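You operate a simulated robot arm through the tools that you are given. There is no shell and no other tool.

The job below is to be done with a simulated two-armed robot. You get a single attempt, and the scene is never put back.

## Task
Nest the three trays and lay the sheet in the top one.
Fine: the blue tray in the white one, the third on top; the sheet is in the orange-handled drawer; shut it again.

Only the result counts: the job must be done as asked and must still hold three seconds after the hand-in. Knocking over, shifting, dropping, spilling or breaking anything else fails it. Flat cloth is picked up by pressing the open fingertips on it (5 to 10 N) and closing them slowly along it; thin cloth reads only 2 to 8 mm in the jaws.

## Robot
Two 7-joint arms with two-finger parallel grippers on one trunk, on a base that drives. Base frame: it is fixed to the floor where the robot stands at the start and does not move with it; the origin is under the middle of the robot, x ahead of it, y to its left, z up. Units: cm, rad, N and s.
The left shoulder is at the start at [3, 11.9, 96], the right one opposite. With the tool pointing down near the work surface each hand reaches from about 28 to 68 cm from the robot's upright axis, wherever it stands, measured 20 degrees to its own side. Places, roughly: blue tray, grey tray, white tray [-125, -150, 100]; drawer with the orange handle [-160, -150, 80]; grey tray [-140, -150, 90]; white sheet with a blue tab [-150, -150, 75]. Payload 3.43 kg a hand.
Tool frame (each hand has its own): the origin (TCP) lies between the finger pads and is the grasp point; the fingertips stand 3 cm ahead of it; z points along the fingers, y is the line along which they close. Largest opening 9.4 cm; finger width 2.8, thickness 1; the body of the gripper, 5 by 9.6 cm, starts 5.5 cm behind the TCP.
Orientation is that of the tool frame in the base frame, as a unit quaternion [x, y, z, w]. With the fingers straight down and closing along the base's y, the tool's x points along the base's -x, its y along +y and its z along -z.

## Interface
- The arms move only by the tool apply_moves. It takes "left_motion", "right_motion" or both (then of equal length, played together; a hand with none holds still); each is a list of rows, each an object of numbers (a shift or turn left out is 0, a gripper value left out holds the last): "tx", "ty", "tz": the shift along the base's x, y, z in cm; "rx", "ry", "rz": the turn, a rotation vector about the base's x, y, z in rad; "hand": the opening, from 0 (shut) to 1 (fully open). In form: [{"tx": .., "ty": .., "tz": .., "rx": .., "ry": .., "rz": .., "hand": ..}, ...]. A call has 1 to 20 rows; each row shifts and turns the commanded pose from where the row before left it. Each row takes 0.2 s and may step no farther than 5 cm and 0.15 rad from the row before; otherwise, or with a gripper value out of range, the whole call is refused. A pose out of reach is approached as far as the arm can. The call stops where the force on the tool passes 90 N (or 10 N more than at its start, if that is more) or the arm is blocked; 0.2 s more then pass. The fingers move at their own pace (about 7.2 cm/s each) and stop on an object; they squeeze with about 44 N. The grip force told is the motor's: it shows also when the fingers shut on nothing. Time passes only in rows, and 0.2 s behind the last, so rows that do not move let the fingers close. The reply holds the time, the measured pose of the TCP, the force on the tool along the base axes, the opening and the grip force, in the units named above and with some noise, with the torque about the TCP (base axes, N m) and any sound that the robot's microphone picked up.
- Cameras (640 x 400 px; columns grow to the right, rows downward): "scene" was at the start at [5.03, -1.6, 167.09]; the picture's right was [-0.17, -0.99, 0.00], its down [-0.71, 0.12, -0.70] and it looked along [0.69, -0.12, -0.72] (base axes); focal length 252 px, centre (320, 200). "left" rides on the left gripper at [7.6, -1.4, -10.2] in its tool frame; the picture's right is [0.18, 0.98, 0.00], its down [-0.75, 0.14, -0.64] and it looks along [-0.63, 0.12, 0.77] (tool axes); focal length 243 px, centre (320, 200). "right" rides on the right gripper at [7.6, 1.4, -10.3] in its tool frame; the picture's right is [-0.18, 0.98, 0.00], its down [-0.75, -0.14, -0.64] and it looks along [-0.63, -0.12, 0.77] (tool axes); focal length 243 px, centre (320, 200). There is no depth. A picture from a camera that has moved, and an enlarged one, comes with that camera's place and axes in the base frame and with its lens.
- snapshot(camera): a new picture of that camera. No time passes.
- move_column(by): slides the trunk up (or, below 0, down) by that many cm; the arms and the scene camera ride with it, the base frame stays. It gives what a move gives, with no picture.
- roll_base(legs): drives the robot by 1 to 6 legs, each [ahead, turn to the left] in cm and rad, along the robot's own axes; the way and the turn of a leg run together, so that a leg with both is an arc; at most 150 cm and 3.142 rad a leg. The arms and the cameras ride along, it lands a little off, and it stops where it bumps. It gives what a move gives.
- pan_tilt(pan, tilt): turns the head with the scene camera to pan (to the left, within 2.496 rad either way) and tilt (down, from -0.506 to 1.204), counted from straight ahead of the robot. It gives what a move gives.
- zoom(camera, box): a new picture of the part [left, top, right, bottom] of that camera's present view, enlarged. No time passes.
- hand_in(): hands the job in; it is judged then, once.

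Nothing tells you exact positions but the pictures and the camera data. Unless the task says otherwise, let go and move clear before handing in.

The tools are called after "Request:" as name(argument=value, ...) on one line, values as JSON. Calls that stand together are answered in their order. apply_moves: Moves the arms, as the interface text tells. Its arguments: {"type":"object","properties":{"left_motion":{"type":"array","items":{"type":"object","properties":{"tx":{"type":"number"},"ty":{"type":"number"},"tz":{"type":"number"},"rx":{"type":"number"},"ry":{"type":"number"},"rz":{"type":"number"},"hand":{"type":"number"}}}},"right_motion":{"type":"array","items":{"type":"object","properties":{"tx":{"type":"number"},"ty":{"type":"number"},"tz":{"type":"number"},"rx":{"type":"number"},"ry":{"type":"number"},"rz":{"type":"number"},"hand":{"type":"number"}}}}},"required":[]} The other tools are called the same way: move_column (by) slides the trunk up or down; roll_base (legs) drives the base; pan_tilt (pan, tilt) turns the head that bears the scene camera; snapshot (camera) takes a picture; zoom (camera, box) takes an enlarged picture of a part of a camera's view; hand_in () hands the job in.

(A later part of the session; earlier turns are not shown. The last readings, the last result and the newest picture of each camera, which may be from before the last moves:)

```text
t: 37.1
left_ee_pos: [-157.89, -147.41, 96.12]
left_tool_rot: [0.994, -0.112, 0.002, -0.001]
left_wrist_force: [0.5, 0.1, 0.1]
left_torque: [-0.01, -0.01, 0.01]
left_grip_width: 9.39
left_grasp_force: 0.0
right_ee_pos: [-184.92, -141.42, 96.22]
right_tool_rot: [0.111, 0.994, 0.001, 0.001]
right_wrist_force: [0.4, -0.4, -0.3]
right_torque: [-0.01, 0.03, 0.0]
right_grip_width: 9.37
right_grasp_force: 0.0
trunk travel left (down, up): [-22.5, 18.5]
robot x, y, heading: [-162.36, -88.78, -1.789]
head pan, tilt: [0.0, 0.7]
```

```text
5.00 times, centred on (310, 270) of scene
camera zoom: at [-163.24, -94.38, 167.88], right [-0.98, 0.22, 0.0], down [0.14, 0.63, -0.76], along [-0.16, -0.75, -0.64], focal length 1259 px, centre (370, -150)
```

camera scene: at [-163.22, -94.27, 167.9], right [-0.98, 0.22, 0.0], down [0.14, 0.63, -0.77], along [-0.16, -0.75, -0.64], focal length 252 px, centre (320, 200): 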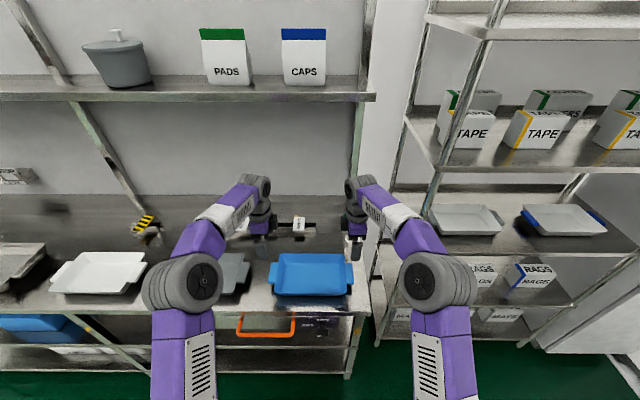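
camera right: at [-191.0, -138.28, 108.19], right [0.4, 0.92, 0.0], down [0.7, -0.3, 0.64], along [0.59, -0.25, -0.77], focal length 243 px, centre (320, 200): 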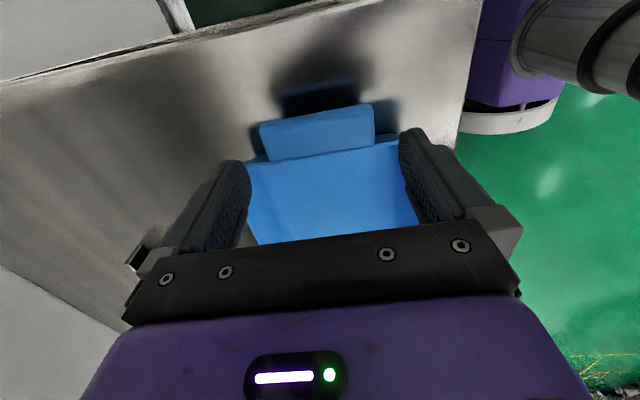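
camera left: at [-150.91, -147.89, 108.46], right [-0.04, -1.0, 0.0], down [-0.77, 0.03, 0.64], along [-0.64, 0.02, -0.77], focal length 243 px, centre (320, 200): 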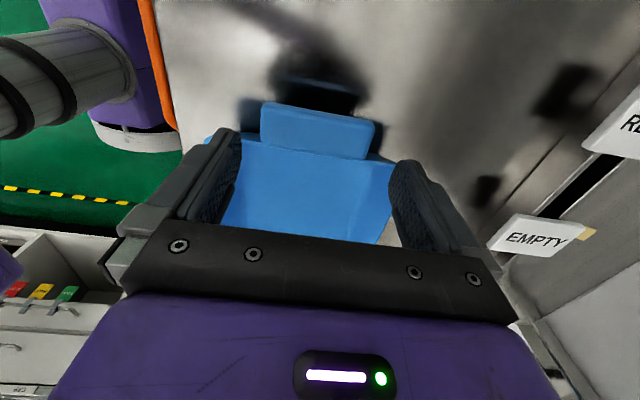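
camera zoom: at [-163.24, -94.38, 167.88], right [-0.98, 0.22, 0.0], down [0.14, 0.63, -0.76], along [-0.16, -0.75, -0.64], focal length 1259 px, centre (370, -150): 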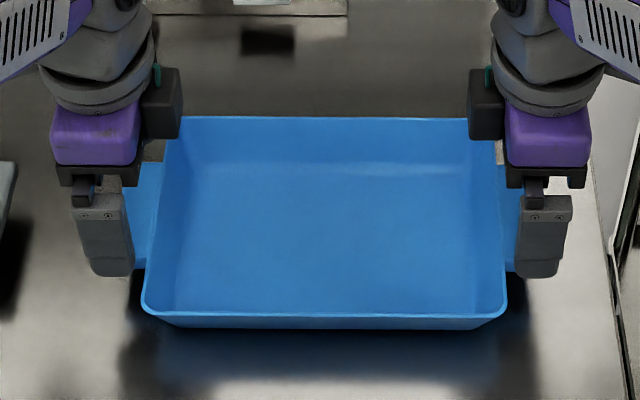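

Request:
apply_moves(left_motion=[{"tz": -0.7}, {"tz": -0.7}, {}], right_motion=[{"tx": 0.03, "ty": 0.13, "tz": -0.7}, {"tz": -0.7}, {}])

```text
t: 37.9
left_ee_pos: [-158.02, -147.37, 94.74]
left_tool_rot: [0.994, -0.113, -0.001, 0.0]
left_wrist_force: [-0.7, 0.2, -0.7]
left_torque: [-0.01, 0.02, 0.0]
left_grip_width: 9.4
left_grasp_force: 0.0
right_ee_pos: [-184.74, -141.26, 94.88]
right_tool_rot: [0.113, 0.994, 0.0, 0.0]
right_wrist_force: [-0.1, 0.0, 0.6]
right_torque: [-0.03, -0.02, -0.02]
right_grip_width: 9.39
right_grasp_force: 0.0
trunk travel left (down, up): [-22.5, 18.5]
robot x, y, heading: [-162.3, -88.74, -1.786]
head pan, tilt: [0.0, 0.7]
```

No contact now at the depth where the rim was hit before. I go on down about 1.4 cm so the fingertips straddle the handles, then check.

Request:
apply_moves(left_motion=[{"tz": -0.7}, {"tz": -0.7}, {}], right_motion=[{"tz": -0.75}, {"tz": -0.75}, {}])

Request:
zoom(camera="left", box=[180, 80, 460, 240])

Request:
zoom(camera="right", box=[180, 80, 460, 240])

```text
t: 38.7
left_ee_pos: [-157.97, -147.45, 93.23]
left_tool_rot: [0.994, -0.111, 0.0, -0.001]
left_wrist_force: [-0.7, -0.8, -0.6]
left_torque: [0.0, 0.01, 0.01]
left_grip_width: 9.39
left_grasp_force: 0.1
right_ee_pos: [-184.69, -141.33, 93.16]
right_tool_rot: [0.11, 0.994, 0.0, 0.0]
right_wrist_force: [-0.9, 0.1, -0.4]
right_torque: [-0.01, 0.02, -0.03]
right_grip_width: 9.42
right_grasp_force: 0.2
trunk travel left (down, up): [-22.5, 18.5]
robot x, y, heading: [-162.11, -88.82, -1.784]
head pan, tilt: [0.0, 0.7]
```

```text
2.29 times, centred on (320, 160) of left
camera zoom: at [-150.24, -147.67, 103.59], right [-0.04, -1.0, 0.0], down [-0.77, 0.03, 0.64], along [-0.64, 0.02, -0.77], focal length 555 px, centre (320, 291)
```

zoom: 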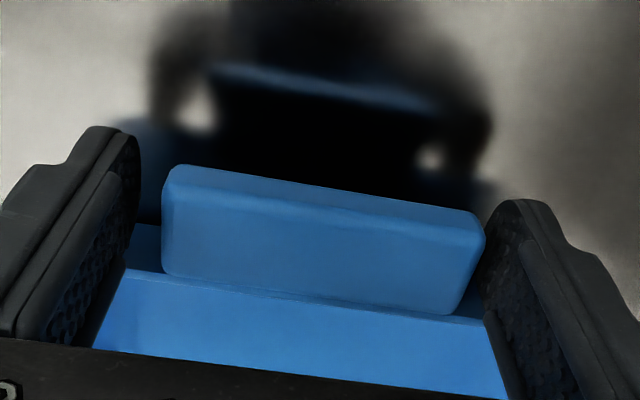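

```text
2.29 times, centred on (320, 160) of right
camera zoom: at [-191.75, -138.22, 103.49], right [0.4, 0.92, 0.0], down [0.7, -0.3, 0.64], along [0.59, -0.25, -0.77], focal length 555 px, centre (320, 291)
```

zoom: 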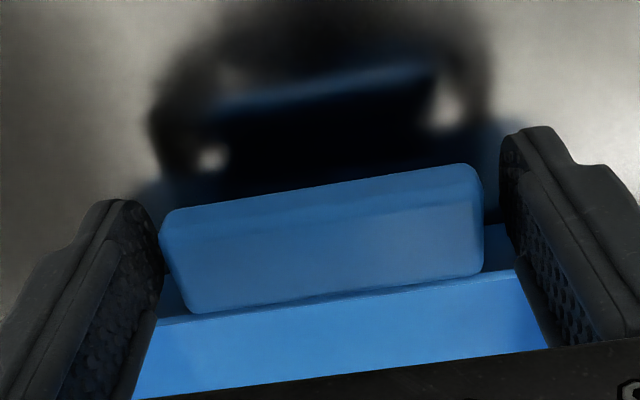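

Request:
apply_moves(left_motion=[{"tz": 0.3}, {"hand": 0}, {}, {}, {}], right_motion=[{"tz": 0.3}, {"hand": 0}, {}, {}, {}])

Request:
zoom(camera="scene", box=[250, 230, 370, 310])

```text
t: 39.9
left_ee_pos: [-157.84, -147.48, 93.71]
left_tool_rot: [0.994, -0.112, -0.001, 0.0]
left_wrist_force: [0.4, 0.5, 0.2]
left_torque: [0.05, -0.08, -0.03]
left_grip_width: 7.94
left_grasp_force: 44.0
right_ee_pos: [-184.86, -141.32, 93.57]
right_tool_rot: [0.11, 0.994, 0.0, 0.001]
right_wrist_force: [-0.9, -0.4, 0.6]
right_torque: [-0.14, 0.01, -0.08]
right_grip_width: 7.93
right_grasp_force: 43.6
trunk travel left (down, up): [-22.5, 18.5]
robot x, y, heading: [-161.95, -88.89, -1.788]
head pan, tilt: [0.0, 0.7]
```

```text
5.00 times, centred on (310, 270) of scene
camera zoom: at [-163.24, -94.37, 167.9], right [-0.98, 0.22, 0.0], down [0.14, 0.63, -0.76], along [-0.16, -0.75, -0.64], focal length 1259 px, centre (370, -150)
```

zoom: 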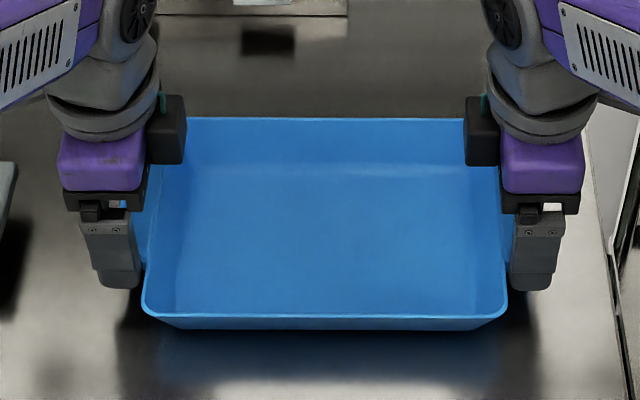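

Both hands grip the handles at 7.9 cm with full force. I lift the blue tray a little first and check that it comes up level.

Request:
apply_moves(left_motion=[{"tz": 0.5}, {"tz": 0.5}, {"tz": 1.0}, {"tz": 1.0}, {}], right_motion=[{"tz": 0.5}, {"tz": 0.5}, {"tz": 1.0}, {"tz": 1.0}, {}])

Request:
zoom(camera="scene", box=[230, 220, 390, 320])

```text
t: 41.1
left_ee_pos: [-158.07, -147.39, 96.65]
left_tool_rot: [0.994, -0.111, 0.001, 0.0]
left_wrist_force: [4.9, -4.5, -6.9]
left_torque: [0.1, -0.66, 0.22]
left_grip_width: 7.94
left_grasp_force: 43.8
right_ee_pos: [-184.92, -141.27, 96.65]
right_tool_rot: [0.112, 0.994, 0.0, 0.0]
right_wrist_force: [-5.1, 4.5, 4.3]
right_torque: [-0.5, -0.92, 0.74]
right_grip_width: 7.95
right_grasp_force: 44.0
trunk travel left (down, up): [-22.5, 18.5]
robot x, y, heading: [-162.27, -88.98, -1.788]
head pan, tilt: [0.0, 0.7]
```

```text
4.00 times, centred on (310, 270) of scene
camera zoom: at [-163.24, -94.41, 167.89], right [-0.98, 0.22, 0.0], down [0.14, 0.63, -0.76], along [-0.16, -0.75, -0.64], focal length 1007 px, centre (360, -80)
```

zoom: 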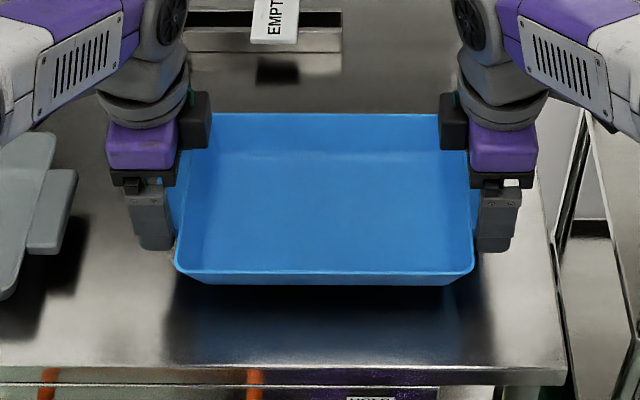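

Request:
apply_moves(left_motion=[{"tz": 1.5}, {"tz": 1.5}, {"tz": 1.5}, {"tz": 1.5}, {"tz": 1.5}, {"tz": 1.5}, {}], right_motion=[{"tz": 1.5}, {"tz": 1.5}, {"tz": 1.5}, {"tz": 1.5}, {"tz": 1.5}, {"tz": 1.5}, {}])

Request:
snapshot(camera="scene")

Request:
snapshot(camera="left")

```text
t: 42.7
left_ee_pos: [-157.95, -147.37, 105.67]
left_tool_rot: [0.994, -0.112, -0.001, 0.001]
left_wrist_force: [5.8, -1.4, 1.1]
left_torque: [1.33, 0.07, 0.2]
left_grip_width: 7.91
left_grasp_force: 44.0
right_ee_pos: [-184.71, -141.4, 105.57]
right_tool_rot: [0.111, 0.994, 0.001, -0.001]
right_wrist_force: [-4.9, 0.1, -4.0]
right_torque: [-1.18, 0.73, -0.25]
right_grip_width: 7.93
right_grasp_force: 44.2
trunk travel left (down, up): [-22.5, 18.5]
robot x, y, heading: [-162.15, -88.87, -1.79]
head pan, tilt: [0.0, 0.7]
```

```text
taken
camera scene: at [-163.25, -94.43, 167.89], right [-0.98, 0.22, 0.0], down [0.14, 0.63, -0.76], along [-0.16, -0.75, -0.64], focal length 252 px, centre (320, 200)
```

scene: 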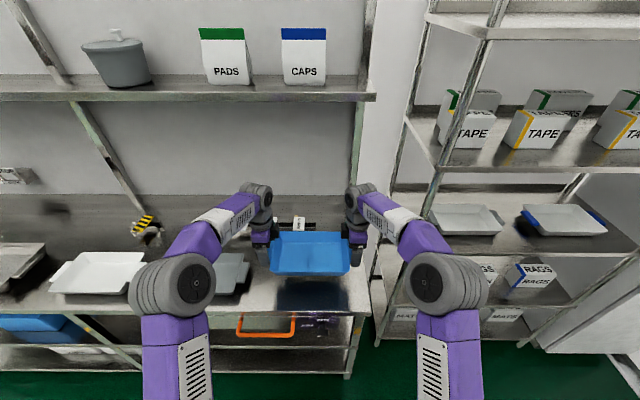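

```text
taken
camera left: at [-150.18, -147.7, 115.98], right [-0.04, -1.0, 0.0], down [-0.77, 0.03, 0.64], along [-0.64, 0.02, -0.77], focal length 243 px, centre (320, 200)
```

left: 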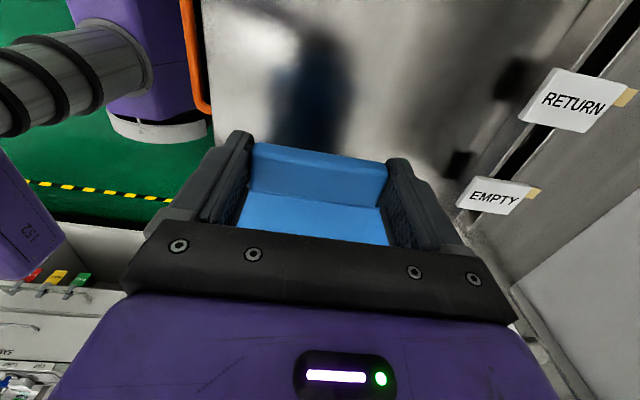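

The blue tray is held level and clear. I measure the white tray from here before driving over.

Request:
zoom(camera="scene", box=[30, 230, 190, 330])

```text
4.00 times, centred on (110, 280) of scene
camera zoom: at [-163.25, -94.43, 167.89], right [-0.98, 0.22, 0.0], down [0.14, 0.63, -0.76], along [-0.16, -0.75, -0.64], focal length 1007 px, centre (1160, -120)
```

zoom: 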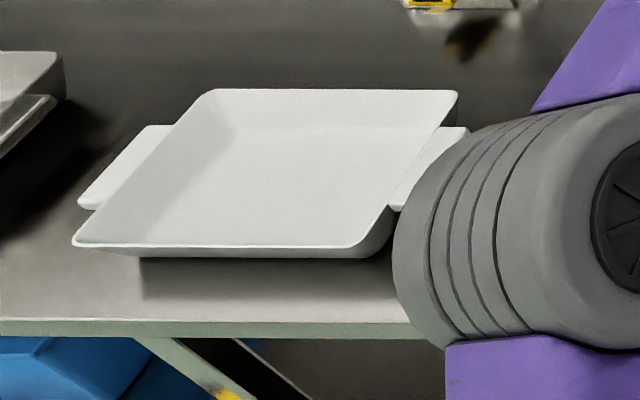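

White's centre comes out near (-99,-161.5), lying at the same slant as the bench. I back off with the blue tray held, drive along the bench and turn to face the white tray, stopping short for a look.

Request:
roll_base(legs=[[-34, 0], [0, 1.571], [74, 0], [0, -1.571]])

Request:
snapshot(camera="scene")

```text
t: 56.1
left_ee_pos: [-77.12, -129.97, 105.63]
left_tool_rot: [0.996, -0.093, 0.0, 0.0]
left_wrist_force: [-4.6, 0.4, -1.1]
left_torque: [0.04, 0.05, 0.14]
left_grip_width: 7.94
left_grasp_force: 44.1
right_ee_pos: [-104.04, -124.88, 105.64]
right_tool_rot: [0.093, 0.996, -0.001, 0.0]
right_wrist_force: [4.8, 0.4, -0.5]
right_torque: [-0.06, -0.13, 0.04]
right_grip_width: 7.96
right_grasp_force: 43.7
trunk travel left (down, up): [-22.5, 18.5]
robot x, y, heading: [-83.56, -71.54, -1.755]
head pan, tilt: [0.0, 0.7]
```

```text
taken
camera scene: at [-84.33, -77.14, 167.9], right [-0.98, 0.18, 0.0], down [0.12, 0.63, -0.76], along [-0.14, -0.75, -0.64], focal length 252 px, centre (320, 200)
```

scene: 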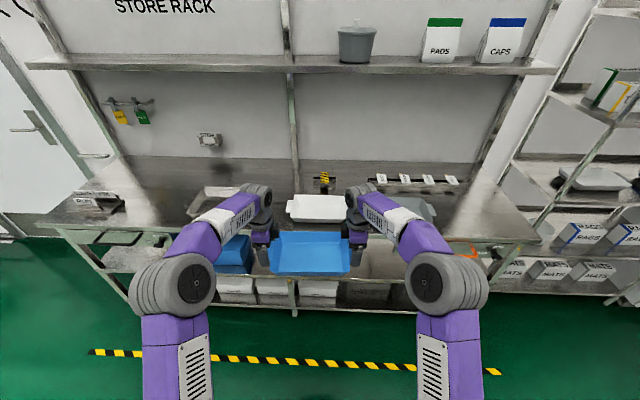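

Request:
roll_base(legs=[[0, -0.035], [34.5, 0]])

Request:
snapshot(camera="scene")

Request:
snapshot(camera="left")

Request:
snapshot(camera="right")

```text
t: 58.7
left_ee_pos: [-86.67, -163.52, 105.59]
left_tool_rot: [0.994, -0.113, 0.0, 0.0]
left_wrist_force: [-1.0, -1.4, -0.8]
left_torque: [-0.01, -0.05, 0.17]
left_grip_width: 7.94
left_grasp_force: 44.1
right_ee_pos: [-113.44, -157.47, 105.59]
right_tool_rot: [0.111, 0.994, 0.001, 0.002]
right_wrist_force: [0.0, 0.7, -1.4]
right_torque: [0.02, 0.0, 0.03]
right_grip_width: 7.93
right_grasp_force: 44.1
trunk travel left (down, up): [-22.5, 18.5]
robot x, y, heading: [-90.73, -104.49, -1.787]
head pan, tilt: [0.0, 0.7]
```

```text
taken
camera scene: at [-91.9, -110.62, 167.89], right [-0.98, 0.22, 0.0], down [0.14, 0.63, -0.76], along [-0.17, -0.75, -0.64], focal length 252 px, centre (320, 200)
```

scene: 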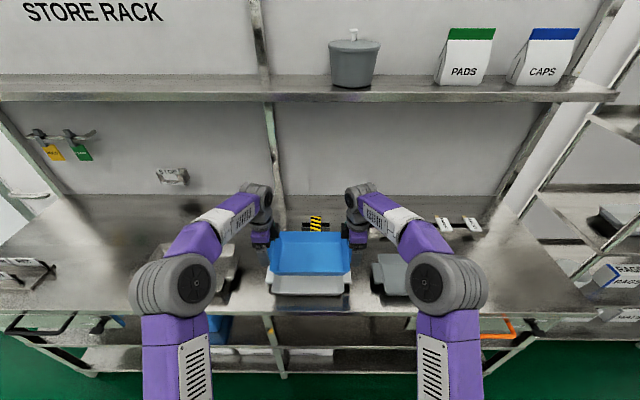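

```text
taken
camera left: at [-78.89, -163.89, 115.92], right [-0.04, -1.0, 0.0], down [-0.77, 0.03, 0.64], along [-0.64, 0.03, -0.77], focal length 243 px, centre (320, 200)
```

left: 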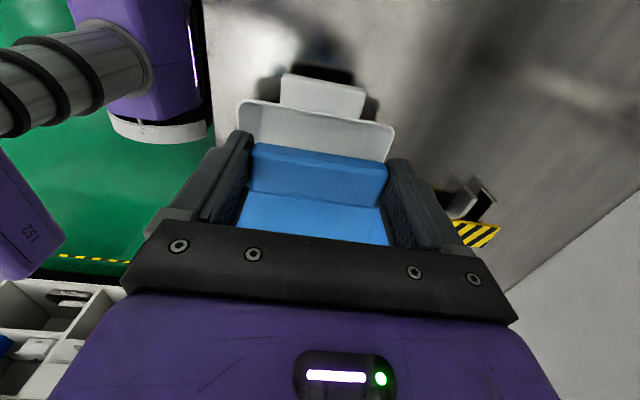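

```text
taken
camera right: at [-120.48, -154.36, 115.78], right [0.4, 0.92, 0.0], down [0.7, -0.3, 0.64], along [0.59, -0.25, -0.77], focal length 243 px, centre (320, 200)
```

right: 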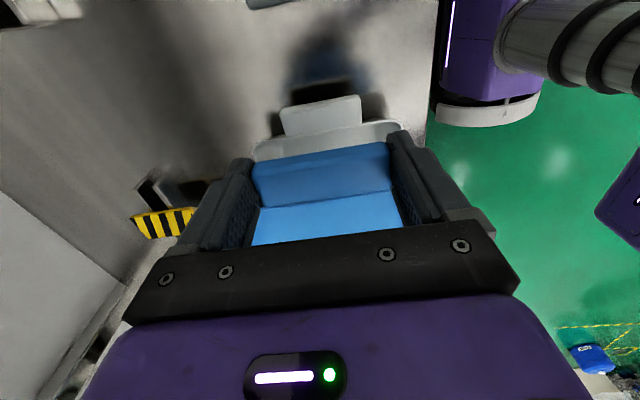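

The blue tray is now above the white one; both white handles show in the wrist views. I enlarge these to compute the remaining offset.

Request:
zoom(camera="left", box=[220, 50, 420, 175])

Request:
zoom(camera="right", box=[220, 70, 420, 195])

Request:
zoom(camera="scene", box=[230, 210, 390, 320])

```text
3.20 times, centred on (320, 112) of left
camera zoom: at [-78.89, -163.89, 115.92], right [-0.04, -1.0, 0.0], down [-0.77, 0.03, 0.64], along [-0.64, 0.03, -0.77], focal length 776 px, centre (320, 480)
```

zoom: 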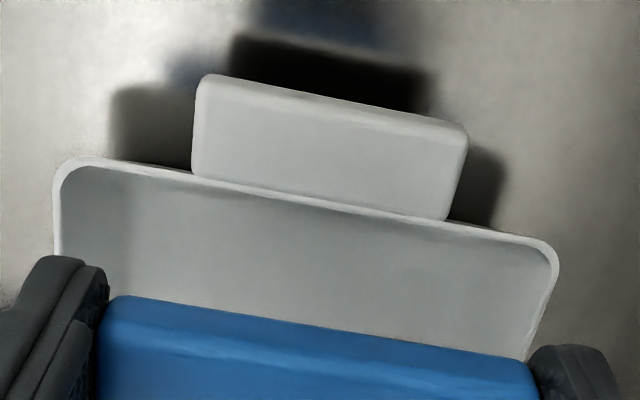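

```text
3.20 times, centred on (320, 132) of right
camera zoom: at [-120.48, -154.36, 115.78], right [0.4, 0.92, 0.0], down [0.7, -0.3, 0.64], along [0.59, -0.25, -0.77], focal length 776 px, centre (320, 416)
```

zoom: 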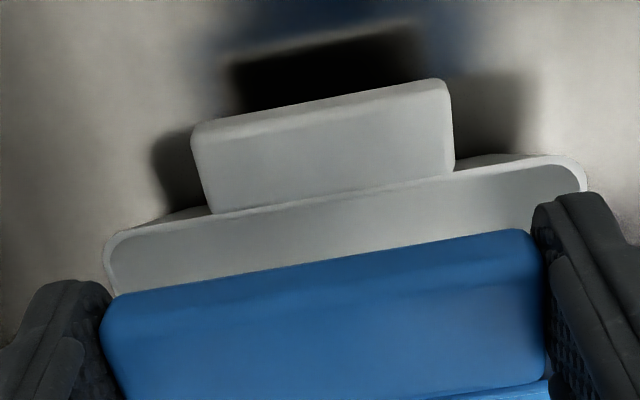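

```text
3.64 times, centred on (310, 265) of scene
camera zoom: at [-91.9, -110.62, 167.89], right [-0.98, 0.22, 0.0], down [0.14, 0.63, -0.76], along [-0.17, -0.75, -0.64], focal length 916 px, centre (356, -36)
```

zoom: 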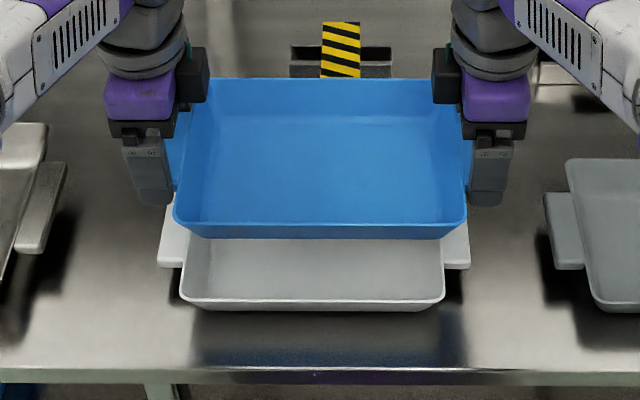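

The needed shift agrees from both sides: about (+0.88, -0.38) cm. I apply it and lower the blue tray to a few centimetres above seating.

Request:
apply_moves(left_motion=[{"tx": 0.44, "ty": -0.19}, {"tx": 0.44, "ty": -0.19}, {"tz": -1.5}, {"tz": -1.5}, {"tz": -1.5}, {"tz": -1.0}, {}], right_motion=[{"tx": 0.44, "ty": -0.19}, {"tx": 0.44, "ty": -0.19}, {"tz": -1.5}, {"tz": -1.5}, {"tz": -1.5}, {"tz": -1.0}, {}])

Request:
zoom(camera="left", box=[220, 50, 420, 175])

Request:
zoom(camera="right", box=[220, 50, 420, 175])

Request:
zoom(camera="scene", box=[230, 210, 390, 320])

```text
t: 60.3
left_ee_pos: [-85.73, -163.8, 100.08]
left_tool_rot: [0.994, -0.111, -0.001, -0.001]
left_wrist_force: [-4.3, -0.3, -3.4]
left_torque: [0.61, -1.16, 0.63]
left_grip_width: 7.9
left_grasp_force: 44.1
right_ee_pos: [-112.56, -157.86, 99.95]
right_tool_rot: [0.111, 0.994, 0.0, 0.001]
right_wrist_force: [4.4, 0.4, 1.0]
right_torque: [-0.76, 0.62, -0.17]
right_grip_width: 7.96
right_grasp_force: 43.7
trunk travel left (down, up): [-22.5, 18.5]
robot x, y, heading: [-90.65, -104.62, -1.79]
head pan, tilt: [0.0, 0.7]
```

```text
3.20 times, centred on (320, 112) of left
camera zoom: at [-78.0, -164.22, 110.39], right [-0.04, -1.0, 0.0], down [-0.77, 0.03, 0.64], along [-0.64, 0.03, -0.77], focal length 776 px, centre (320, 480)
```

zoom: 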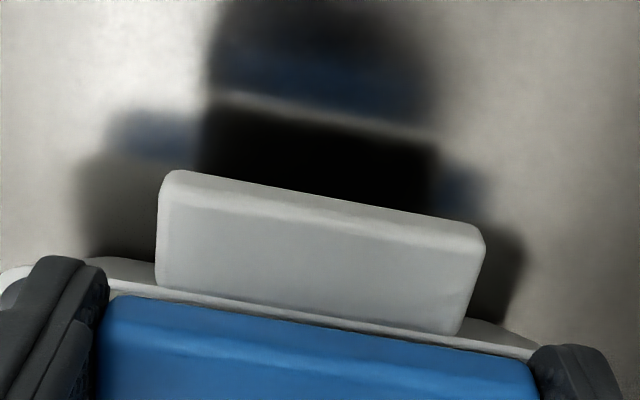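

```text
3.20 times, centred on (320, 112) of right
camera zoom: at [-119.62, -154.71, 110.21], right [0.4, 0.92, 0.0], down [0.7, -0.3, 0.64], along [0.59, -0.25, -0.77], focal length 776 px, centre (320, 480)
```

zoom: 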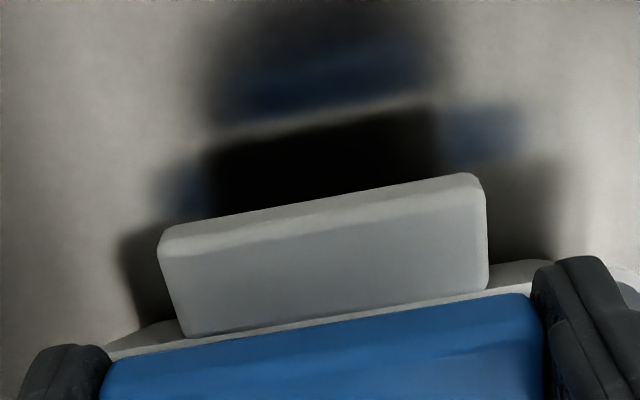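

```text
3.64 times, centred on (310, 265) of scene
camera zoom: at [-91.89, -110.53, 167.9], right [-0.98, 0.22, 0.0], down [0.14, 0.63, -0.76], along [-0.17, -0.75, -0.64], focal length 916 px, centre (356, -36)
```

zoom: 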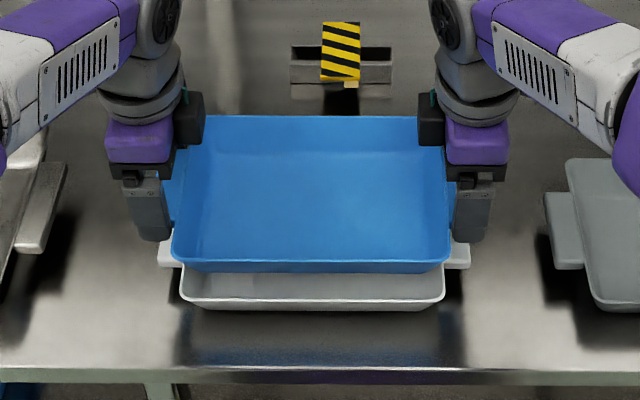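

Alignment is within a millimetre or two on both sides. I lower further in small steps, watching the force.

Request:
apply_moves(left_motion=[{"tz": -0.8}, {"tz": -0.8}, {"tz": -0.8}, {"tz": -0.8}, {}], right_motion=[{"tz": -0.8}, {"tz": -0.8}, {"tz": -0.8}, {"tz": -0.8}, {}])

Request:
zoom(camera="scene", box=[230, 210, 390, 320])

```text
t: 61.5
left_ee_pos: [-85.64, -163.88, 97.01]
left_tool_rot: [0.994, -0.112, 0.0, 0.001]
left_wrist_force: [-7.6, -0.6, -5.7]
left_torque: [-0.98, -0.31, 0.37]
left_grip_width: 7.92
left_grasp_force: 44.1
right_ee_pos: [-112.47, -157.76, 96.79]
right_tool_rot: [0.111, 0.994, 0.001, 0.002]
right_wrist_force: [7.8, -0.4, 3.4]
right_torque: [0.66, -1.09, -0.03]
right_grip_width: 7.9
right_grasp_force: 44.1
trunk travel left (down, up): [-22.5, 18.5]
robot x, y, heading: [-91.09, -104.52, -1.789]
head pan, tilt: [0.0, 0.7]
```

```text
3.64 times, centred on (310, 265) of scene
camera zoom: at [-91.88, -110.52, 167.9], right [-0.98, 0.22, 0.0], down [0.14, 0.63, -0.76], along [-0.17, -0.75, -0.64], focal length 916 px, centre (356, -36)
```

zoom: 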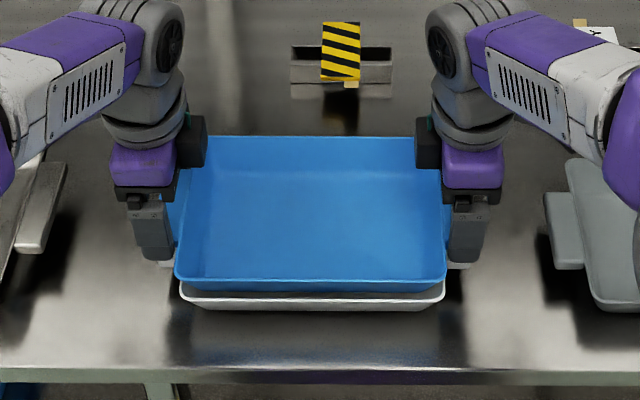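

Request:
apply_moves(left_motion=[{"tz": -0.5}, {"tz": -0.5}, {"tz": -0.5}, {}], right_motion=[{"tz": -0.5}, {"tz": -0.5}, {"tz": -0.5}, {}])

```text
t: 62.5
left_ee_pos: [-85.67, -164.01, 95.53]
left_tool_rot: [0.994, -0.112, -0.001, 0.001]
left_wrist_force: [-4.4, 2.0, 8.3]
left_torque: [0.77, 1.19, -0.49]
left_grip_width: 7.96
left_grasp_force: 43.7
right_ee_pos: [-112.58, -157.93, 95.63]
right_tool_rot: [0.112, 0.994, -0.001, 0.0]
right_wrist_force: [3.5, -2.9, -2.2]
right_torque: [0.03, 1.32, 0.28]
right_grip_width: 7.88
right_grasp_force: 44.2
trunk travel left (down, up): [-22.5, 18.5]
robot x, y, heading: [-91.07, -104.81, -1.79]
head pan, tilt: [0.0, 0.7]
```

Request:
apply_moves(left_motion=[{"tz": -0.3}, {}], right_motion=[{"tz": -0.3}, {}])

Request:
zoom(camera="scene", box=[230, 210, 390, 320])

Request:
zoom(camera="left", box=[180, 80, 460, 240])

Request:
zoom(camera="right", box=[180, 80, 460, 240])

```text
t: 63.1
left_ee_pos: [-85.69, -164.06, 95.42]
left_tool_rot: [0.994, -0.112, 0.0, 0.004]
left_wrist_force: [0.7, -3.4, 26.4]
left_torque: [0.62, 0.81, -0.93]
left_grip_width: 7.92
left_grasp_force: 43.9
right_ee_pos: [-112.56, -157.88, 95.4]
right_tool_rot: [0.112, 0.994, -0.003, 0.001]
right_wrist_force: [-3.4, -7.5, 18.7]
right_torque: [1.32, 0.92, 0.42]
right_grip_width: 7.94
right_grasp_force: 43.9
trunk travel left (down, up): [-22.5, 18.5]
robot x, y, heading: [-90.96, -104.82, -1.79]
head pan, tilt: [0.0, 0.7]
```

```text
3.64 times, centred on (310, 265) of scene
camera zoom: at [-91.83, -110.28, 167.95], right [-0.98, 0.22, 0.0], down [0.14, 0.63, -0.77], along [-0.17, -0.75, -0.64], focal length 916 px, centre (356, -36)
```

zoom: 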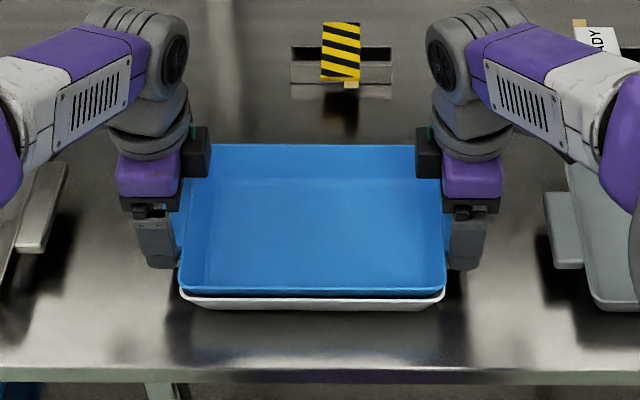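

```text
2.29 times, centred on (320, 160) of left
camera zoom: at [-78.0, -164.21, 105.81], right [-0.04, -1.0, 0.01], down [-0.77, 0.04, 0.64], along [-0.64, 0.02, -0.77], focal length 555 px, centre (320, 291)
```

zoom: 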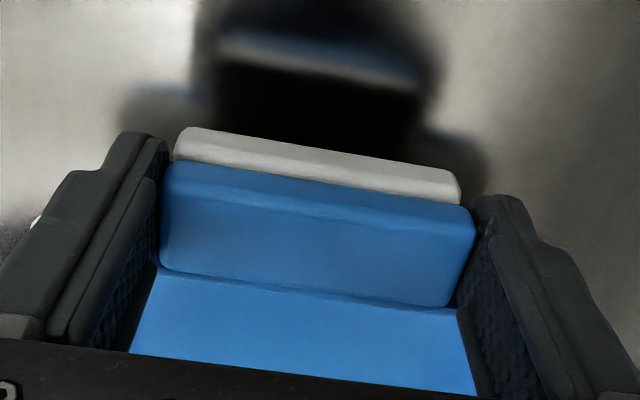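

```text
2.29 times, centred on (320, 160) of right
camera zoom: at [-119.59, -154.65, 105.71], right [0.4, 0.92, -0.01], down [0.7, -0.3, 0.64], along [0.59, -0.26, -0.77], focal length 555 px, centre (320, 291)
```

zoom: 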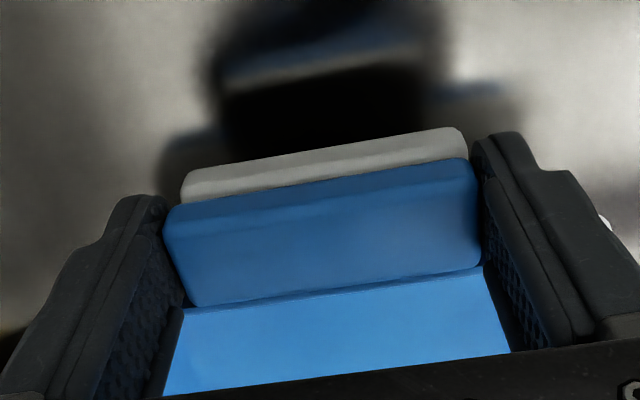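

Contact shows near 45 N total with the blue tray still about 1 to 2 cm high; most likely my fingertips touch the white handles. I ease up slightly and open just a little so the tray drops guided into the white one.

Request:
apply_moves(left_motion=[{"tz": 0.2}, {"hand": 0.87}, {}, {}], right_motion=[{"tz": 0.2}, {"hand": 0.87}, {}, {}])

Request:
zoom(camera="scene", box=[230, 210, 390, 320])

Request:
zoom(camera="left", box=[180, 80, 460, 240])

Request:
zoom(camera="right", box=[180, 80, 460, 240])

```text
t: 64.1
left_ee_pos: [-85.75, -163.95, 95.27]
left_tool_rot: [0.994, -0.112, 0.0, 0.001]
left_wrist_force: [2.8, -9.3, 22.3]
left_torque: [0.68, -0.27, 0.11]
left_grip_width: 8.0
left_grasp_force: 0.0
right_ee_pos: [-112.55, -157.77, 95.53]
right_tool_rot: [0.112, 0.994, -0.001, 0.0]
right_wrist_force: [-5.5, -6.8, 22.5]
right_torque: [0.71, -0.16, -0.09]
right_grip_width: 8.0
right_grasp_force: 0.1
trunk travel left (down, up): [-22.5, 18.5]
robot x, y, heading: [-90.7, -104.67, -1.793]
head pan, tilt: [0.0, 0.7]
```

```text
3.64 times, centred on (310, 265) of scene
camera zoom: at [-91.86, -110.31, 167.92], right [-0.98, 0.22, 0.0], down [0.14, 0.63, -0.77], along [-0.17, -0.75, -0.64], focal length 916 px, centre (356, -36)
```

zoom: 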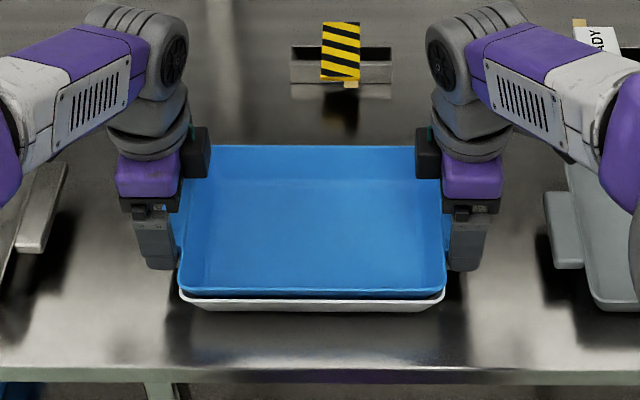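

```text
2.29 times, centred on (320, 160) of left
camera zoom: at [-77.98, -164.14, 105.79], right [-0.04, -1.0, 0.0], down [-0.77, 0.03, 0.64], along [-0.64, 0.02, -0.77], focal length 555 px, centre (320, 291)
```

zoom: 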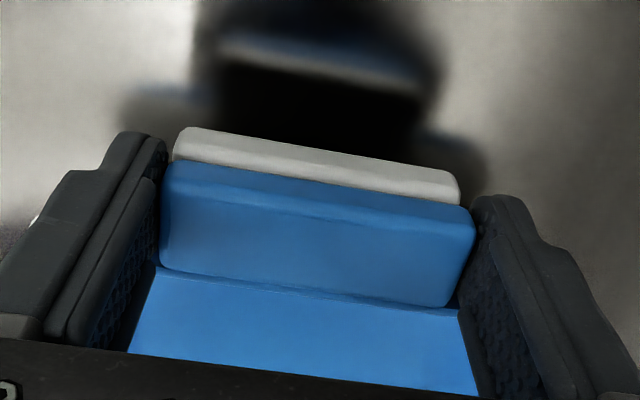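

```text
2.29 times, centred on (320, 160) of right
camera zoom: at [-119.57, -154.6, 105.7], right [0.4, 0.92, 0.0], down [0.7, -0.3, 0.64], along [0.59, -0.26, -0.77], focal length 555 px, centre (320, 291)
```

zoom: 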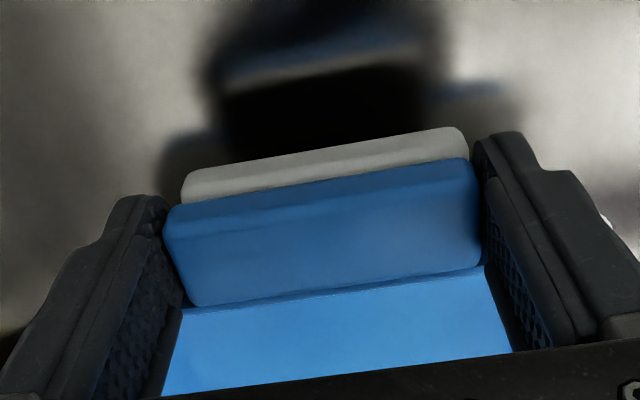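

Request:
apply_moves(left_motion=[{"tz": 0.25, "hand": 0.9}, {"tz": 0.25}, {}], right_motion=[{"tz": 0.25, "hand": 0.9}, {"tz": 0.25}, {}])

Request:
zoom(camera="left", box=[180, 80, 460, 240])

Request:
zoom(camera="right", box=[180, 80, 460, 240])

```text
t: 64.9
left_ee_pos: [-85.76, -163.77, 95.72]
left_tool_rot: [0.994, -0.113, 0.0, -0.001]
left_wrist_force: [0.2, -0.7, -0.5]
left_torque: [-0.01, 0.01, -0.04]
left_grip_width: 8.45
left_grasp_force: 0.0
right_ee_pos: [-112.51, -157.6, 95.87]
right_tool_rot: [0.111, 0.994, 0.001, 0.001]
right_wrist_force: [-0.7, 0.1, -0.1]
right_torque: [-0.03, 0.0, 0.02]
right_grip_width: 8.48
right_grasp_force: 0.0
trunk travel left (down, up): [-22.5, 18.5]
robot x, y, heading: [-90.63, -104.86, -1.784]
head pan, tilt: [0.0, 0.7]
```

```text
2.29 times, centred on (320, 160) of left
camera zoom: at [-78.01, -164.14, 106.01], right [-0.04, -1.0, 0.0], down [-0.77, 0.03, 0.64], along [-0.64, 0.03, -0.77], focal length 555 px, centre (320, 291)
```

zoom: 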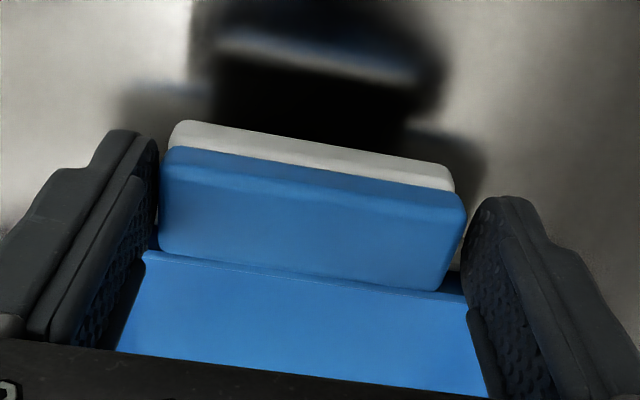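

```text
2.29 times, centred on (320, 160) of right
camera zoom: at [-119.5, -154.62, 105.98], right [0.4, 0.92, 0.0], down [0.7, -0.31, 0.64], along [0.59, -0.25, -0.77], focal length 555 px, centre (320, 291)
```

zoom: 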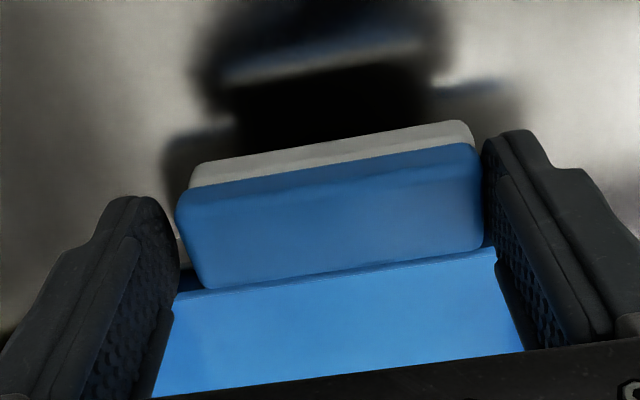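

The forces fell to zero and the blue tray settled into the white. I open fully, rise and look.

Request:
apply_moves(left_motion=[{"hand": 1}, {}, {"tz": 1.0}, {"tz": 2.0}, {"tz": 3.0}, {"tz": 3.0}, {}], right_motion=[{"hand": 1}, {}, {"tz": 1.0}, {"tz": 2.0}, {"tz": 3.0}, {"tz": 3.0}, {}])

Request:
zoom(camera="left", box=[180, 40, 460, 215])

Request:
zoom(camera="right", box=[180, 40, 460, 215])

Request:
zoom(camera="scene", box=[230, 210, 470, 330])

```text
t: 66.5
left_ee_pos: [-86.06, -163.97, 104.78]
left_tool_rot: [0.994, -0.113, -0.001, 0.0]
left_wrist_force: [-0.4, 0.7, -1.1]
left_torque: [0.02, 0.0, -0.02]
left_grip_width: 9.39
left_grasp_force: 0.2
right_ee_pos: [-112.42, -157.66, 104.91]
right_tool_rot: [0.111, 0.994, 0.0, 0.001]
right_wrist_force: [-0.6, -0.2, -0.6]
right_torque: [0.02, -0.03, 0.01]
right_grip_width: 9.39
right_grasp_force: 0.0
trunk travel left (down, up): [-22.5, 18.5]
robot x, y, heading: [-90.93, -105.09, -1.791]
head pan, tilt: [0.0, 0.7]
```

```text
2.29 times, centred on (320, 128) of left
camera zoom: at [-78.22, -164.33, 115.06], right [-0.04, -1.0, 0.0], down [-0.77, 0.03, 0.64], along [-0.64, 0.03, -0.77], focal length 555 px, centre (320, 366)
```

zoom: 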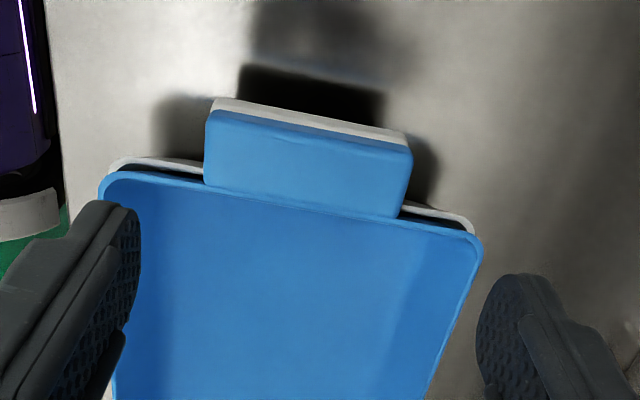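

```text
2.29 times, centred on (320, 128) of right
camera zoom: at [-119.49, -154.68, 115.05], right [0.4, 0.92, 0.0], down [0.7, -0.3, 0.64], along [0.59, -0.25, -0.77], focal length 555 px, centre (320, 366)
```

zoom: 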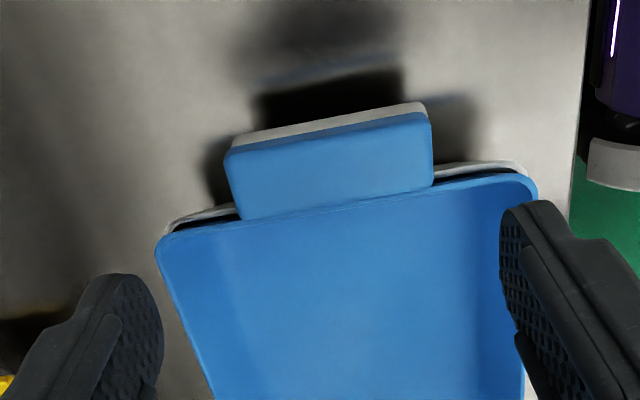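

```text
2.67 times, centred on (350, 270) of scene
camera zoom: at [-91.89, -110.56, 167.89], right [-0.98, 0.22, 0.0], down [0.14, 0.63, -0.76], along [-0.17, -0.75, -0.64], focal length 671 px, centre (240, 13)
```

zoom: 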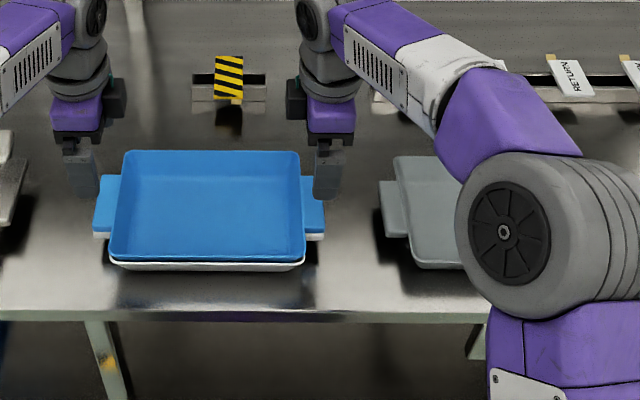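

Blue sits squarely nested in the white tray. Now I drive to the grey tray: back off, shift about 39 cm to the right along the bench, and return.

Request:
roll_base(legs=[[-34, 0], [0, -1.571], [39, 0], [0, 1.571]])

Request:
snapshot(camera="scene")

```text
t: 78.6
left_ee_pos: [-121.23, -119.91, 104.81]
left_tool_rot: [0.988, -0.152, 0.0, 0.0]
left_wrist_force: [0.2, -1.0, -0.5]
left_torque: [0.04, -0.01, 0.03]
left_grip_width: 9.41
left_grasp_force: 0.0
right_ee_pos: [-147.21, -111.61, 104.91]
right_tool_rot: [0.152, 0.988, 0.001, 0.001]
right_wrist_force: [0.2, -1.2, 0.2]
right_torque: [0.01, 0.03, 0.0]
right_grip_width: 9.43
right_grasp_force: 0.1
trunk travel left (down, up): [-22.5, 18.5]
robot x, y, heading: [-121.48, -60.55, -1.871]
head pan, tilt: [0.0, 0.7]
```

```text
taken
camera scene: at [-122.87, -66.16, 167.9], right [-0.96, 0.29, 0.0], down [0.19, 0.62, -0.76], along [-0.23, -0.73, -0.64], focal length 252 px, centre (320, 200)
```

scene: 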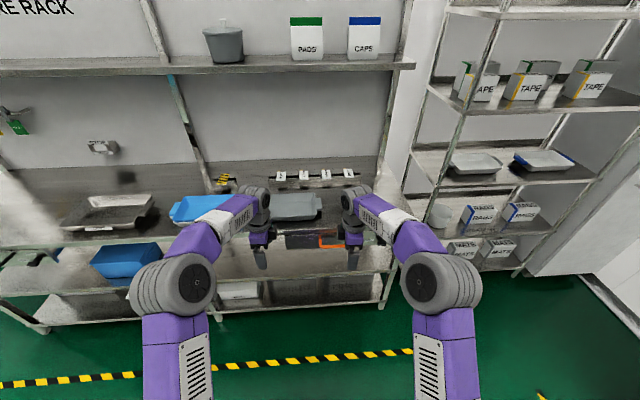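

Request:
zoom(camera="scene", box=[230, 160, 360, 240])

```text
4.92 times, centred on (295, 200) of scene
camera zoom: at [-122.87, -66.16, 167.9], right [-0.96, 0.29, 0.0], down [0.19, 0.62, -0.76], along [-0.23, -0.73, -0.64], focal length 1240 px, centre (443, 200)
```

zoom: 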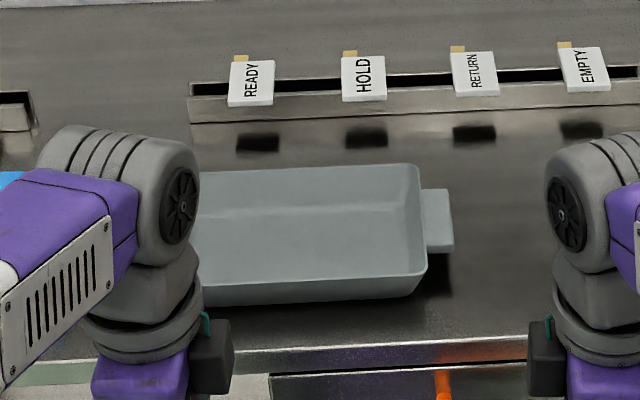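

Request:
roll_base(legs=[[0, 0.146], [36, 0], [0, -0.065]])

Request:
snapshot(camera="scene")

Request:
zoom(camera="left", box=[180, 40, 460, 215])

Request:
zoom(camera="right", box=[180, 40, 460, 215])

```text
t: 81.9
left_ee_pos: [-122.32, -155.44, 104.85]
left_tool_rot: [0.994, -0.113, 0.0, 0.0]
left_wrist_force: [-0.5, -0.7, -0.2]
left_torque: [-0.01, -0.05, -0.02]
left_grip_width: 9.4
left_grasp_force: 0.0
right_ee_pos: [-148.77, -149.03, 104.77]
right_tool_rot: [0.111, 0.994, 0.0, 0.001]
right_wrist_force: [-0.7, -0.1, 0.1]
right_torque: [-0.02, -0.03, -0.03]
right_grip_width: 9.39
right_grasp_force: 0.0
trunk travel left (down, up): [-22.5, 18.5]
robot x, y, heading: [-126.86, -96.68, -1.791]
head pan, tilt: [0.0, 0.7]
```

```text
taken
camera scene: at [-128.17, -101.93, 167.9], right [-0.98, 0.22, 0.0], down [0.14, 0.63, -0.76], along [-0.17, -0.75, -0.64], focal length 252 px, centre (320, 200)
```

scene: 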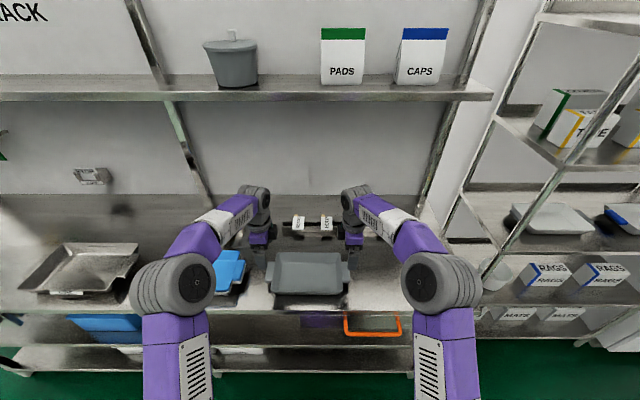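

```text
2.29 times, centred on (320, 128) of left
camera zoom: at [-114.55, -155.72, 115.04], right [-0.04, -1.0, 0.0], down [-0.77, 0.03, 0.64], along [-0.64, 0.03, -0.77], focal length 555 px, centre (320, 366)
```

zoom: 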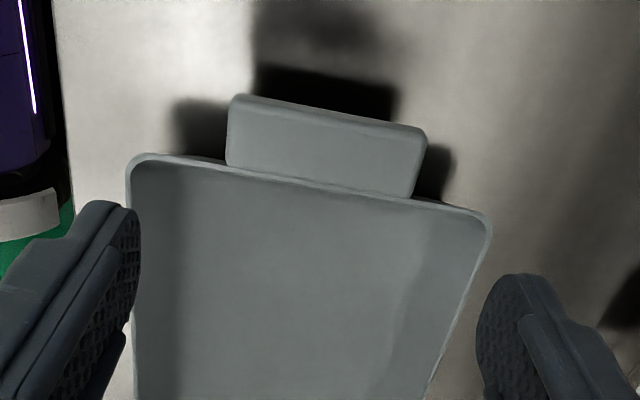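

```text
2.29 times, centred on (320, 128) of right
camera zoom: at [-155.83, -146.02, 115.02], right [0.4, 0.92, 0.0], down [0.7, -0.31, 0.64], along [0.59, -0.26, -0.77], focal length 555 px, centre (320, 366)
```

zoom: 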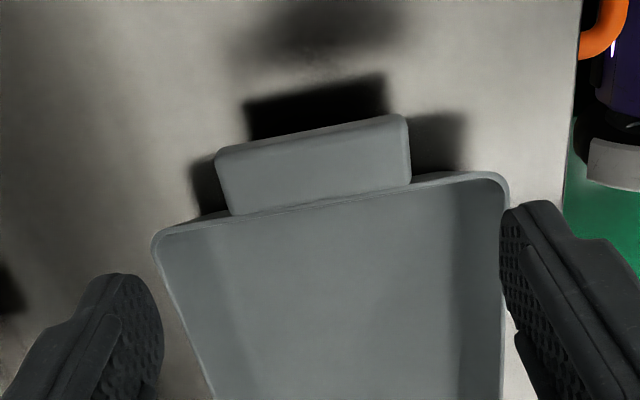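

The hands are nearly over the grey tray's handles. I apply the small corrections and come down to just above the rim.

Request:
apply_moves(left_motion=[{"tx": 0.2, "ty": -0.2, "tz": -2.0}, {"tx": 0.19, "ty": -0.2, "tz": -2.0}, {"tz": -2.0}, {"tz": -2.0}, {}], right_motion=[{"tx": 0.03, "ty": -0.18, "tz": -2.0}, {"tx": 0.03, "ty": -0.18, "tz": -2.0}, {"tz": -2.0}, {"tz": -2.0}, {}])

Request:
zoom(camera="left", box=[180, 80, 460, 240])

Request:
zoom(camera="right", box=[180, 80, 460, 240])

```text
t: 83.1
left_ee_pos: [-121.8, -155.71, 96.65]
left_tool_rot: [0.994, -0.113, 0.0, 0.0]
left_wrist_force: [1.0, -0.6, 0.7]
left_torque: [0.0, 0.0, -0.01]
left_grip_width: 9.41
left_grasp_force: 0.1
right_ee_pos: [-148.51, -149.26, 96.85]
right_tool_rot: [0.112, 0.994, 0.0, 0.0]
right_wrist_force: [0.0, -0.8, 0.4]
right_torque: [-0.05, -0.03, -0.01]
right_grip_width: 9.41
right_grasp_force: 0.0
trunk travel left (down, up): [-22.5, 18.5]
robot x, y, heading: [-127.08, -96.35, -1.789]
head pan, tilt: [0.0, 0.7]
```

```text
2.29 times, centred on (320, 160) of left
camera zoom: at [-114.08, -156.01, 106.99], right [-0.04, -1.0, 0.0], down [-0.77, 0.03, 0.64], along [-0.64, 0.03, -0.77], focal length 555 px, centre (320, 291)
```

zoom: 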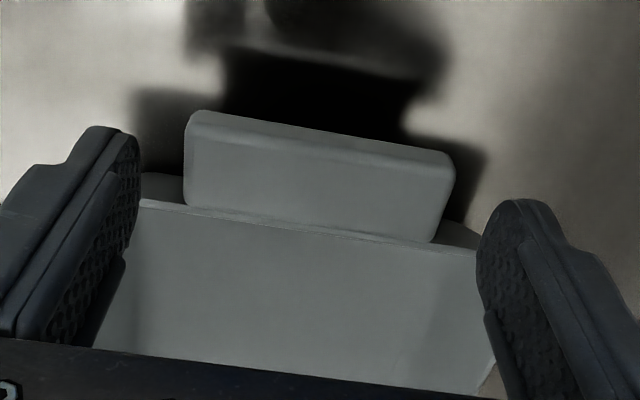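

```text
2.29 times, centred on (320, 160) of right
camera zoom: at [-155.64, -146.13, 107.04], right [0.4, 0.92, 0.0], down [0.7, -0.31, 0.64], along [0.59, -0.26, -0.77], focal length 555 px, centre (320, 291)
```

zoom: 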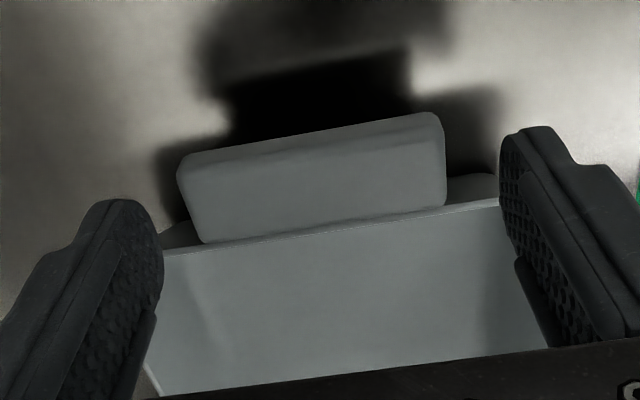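

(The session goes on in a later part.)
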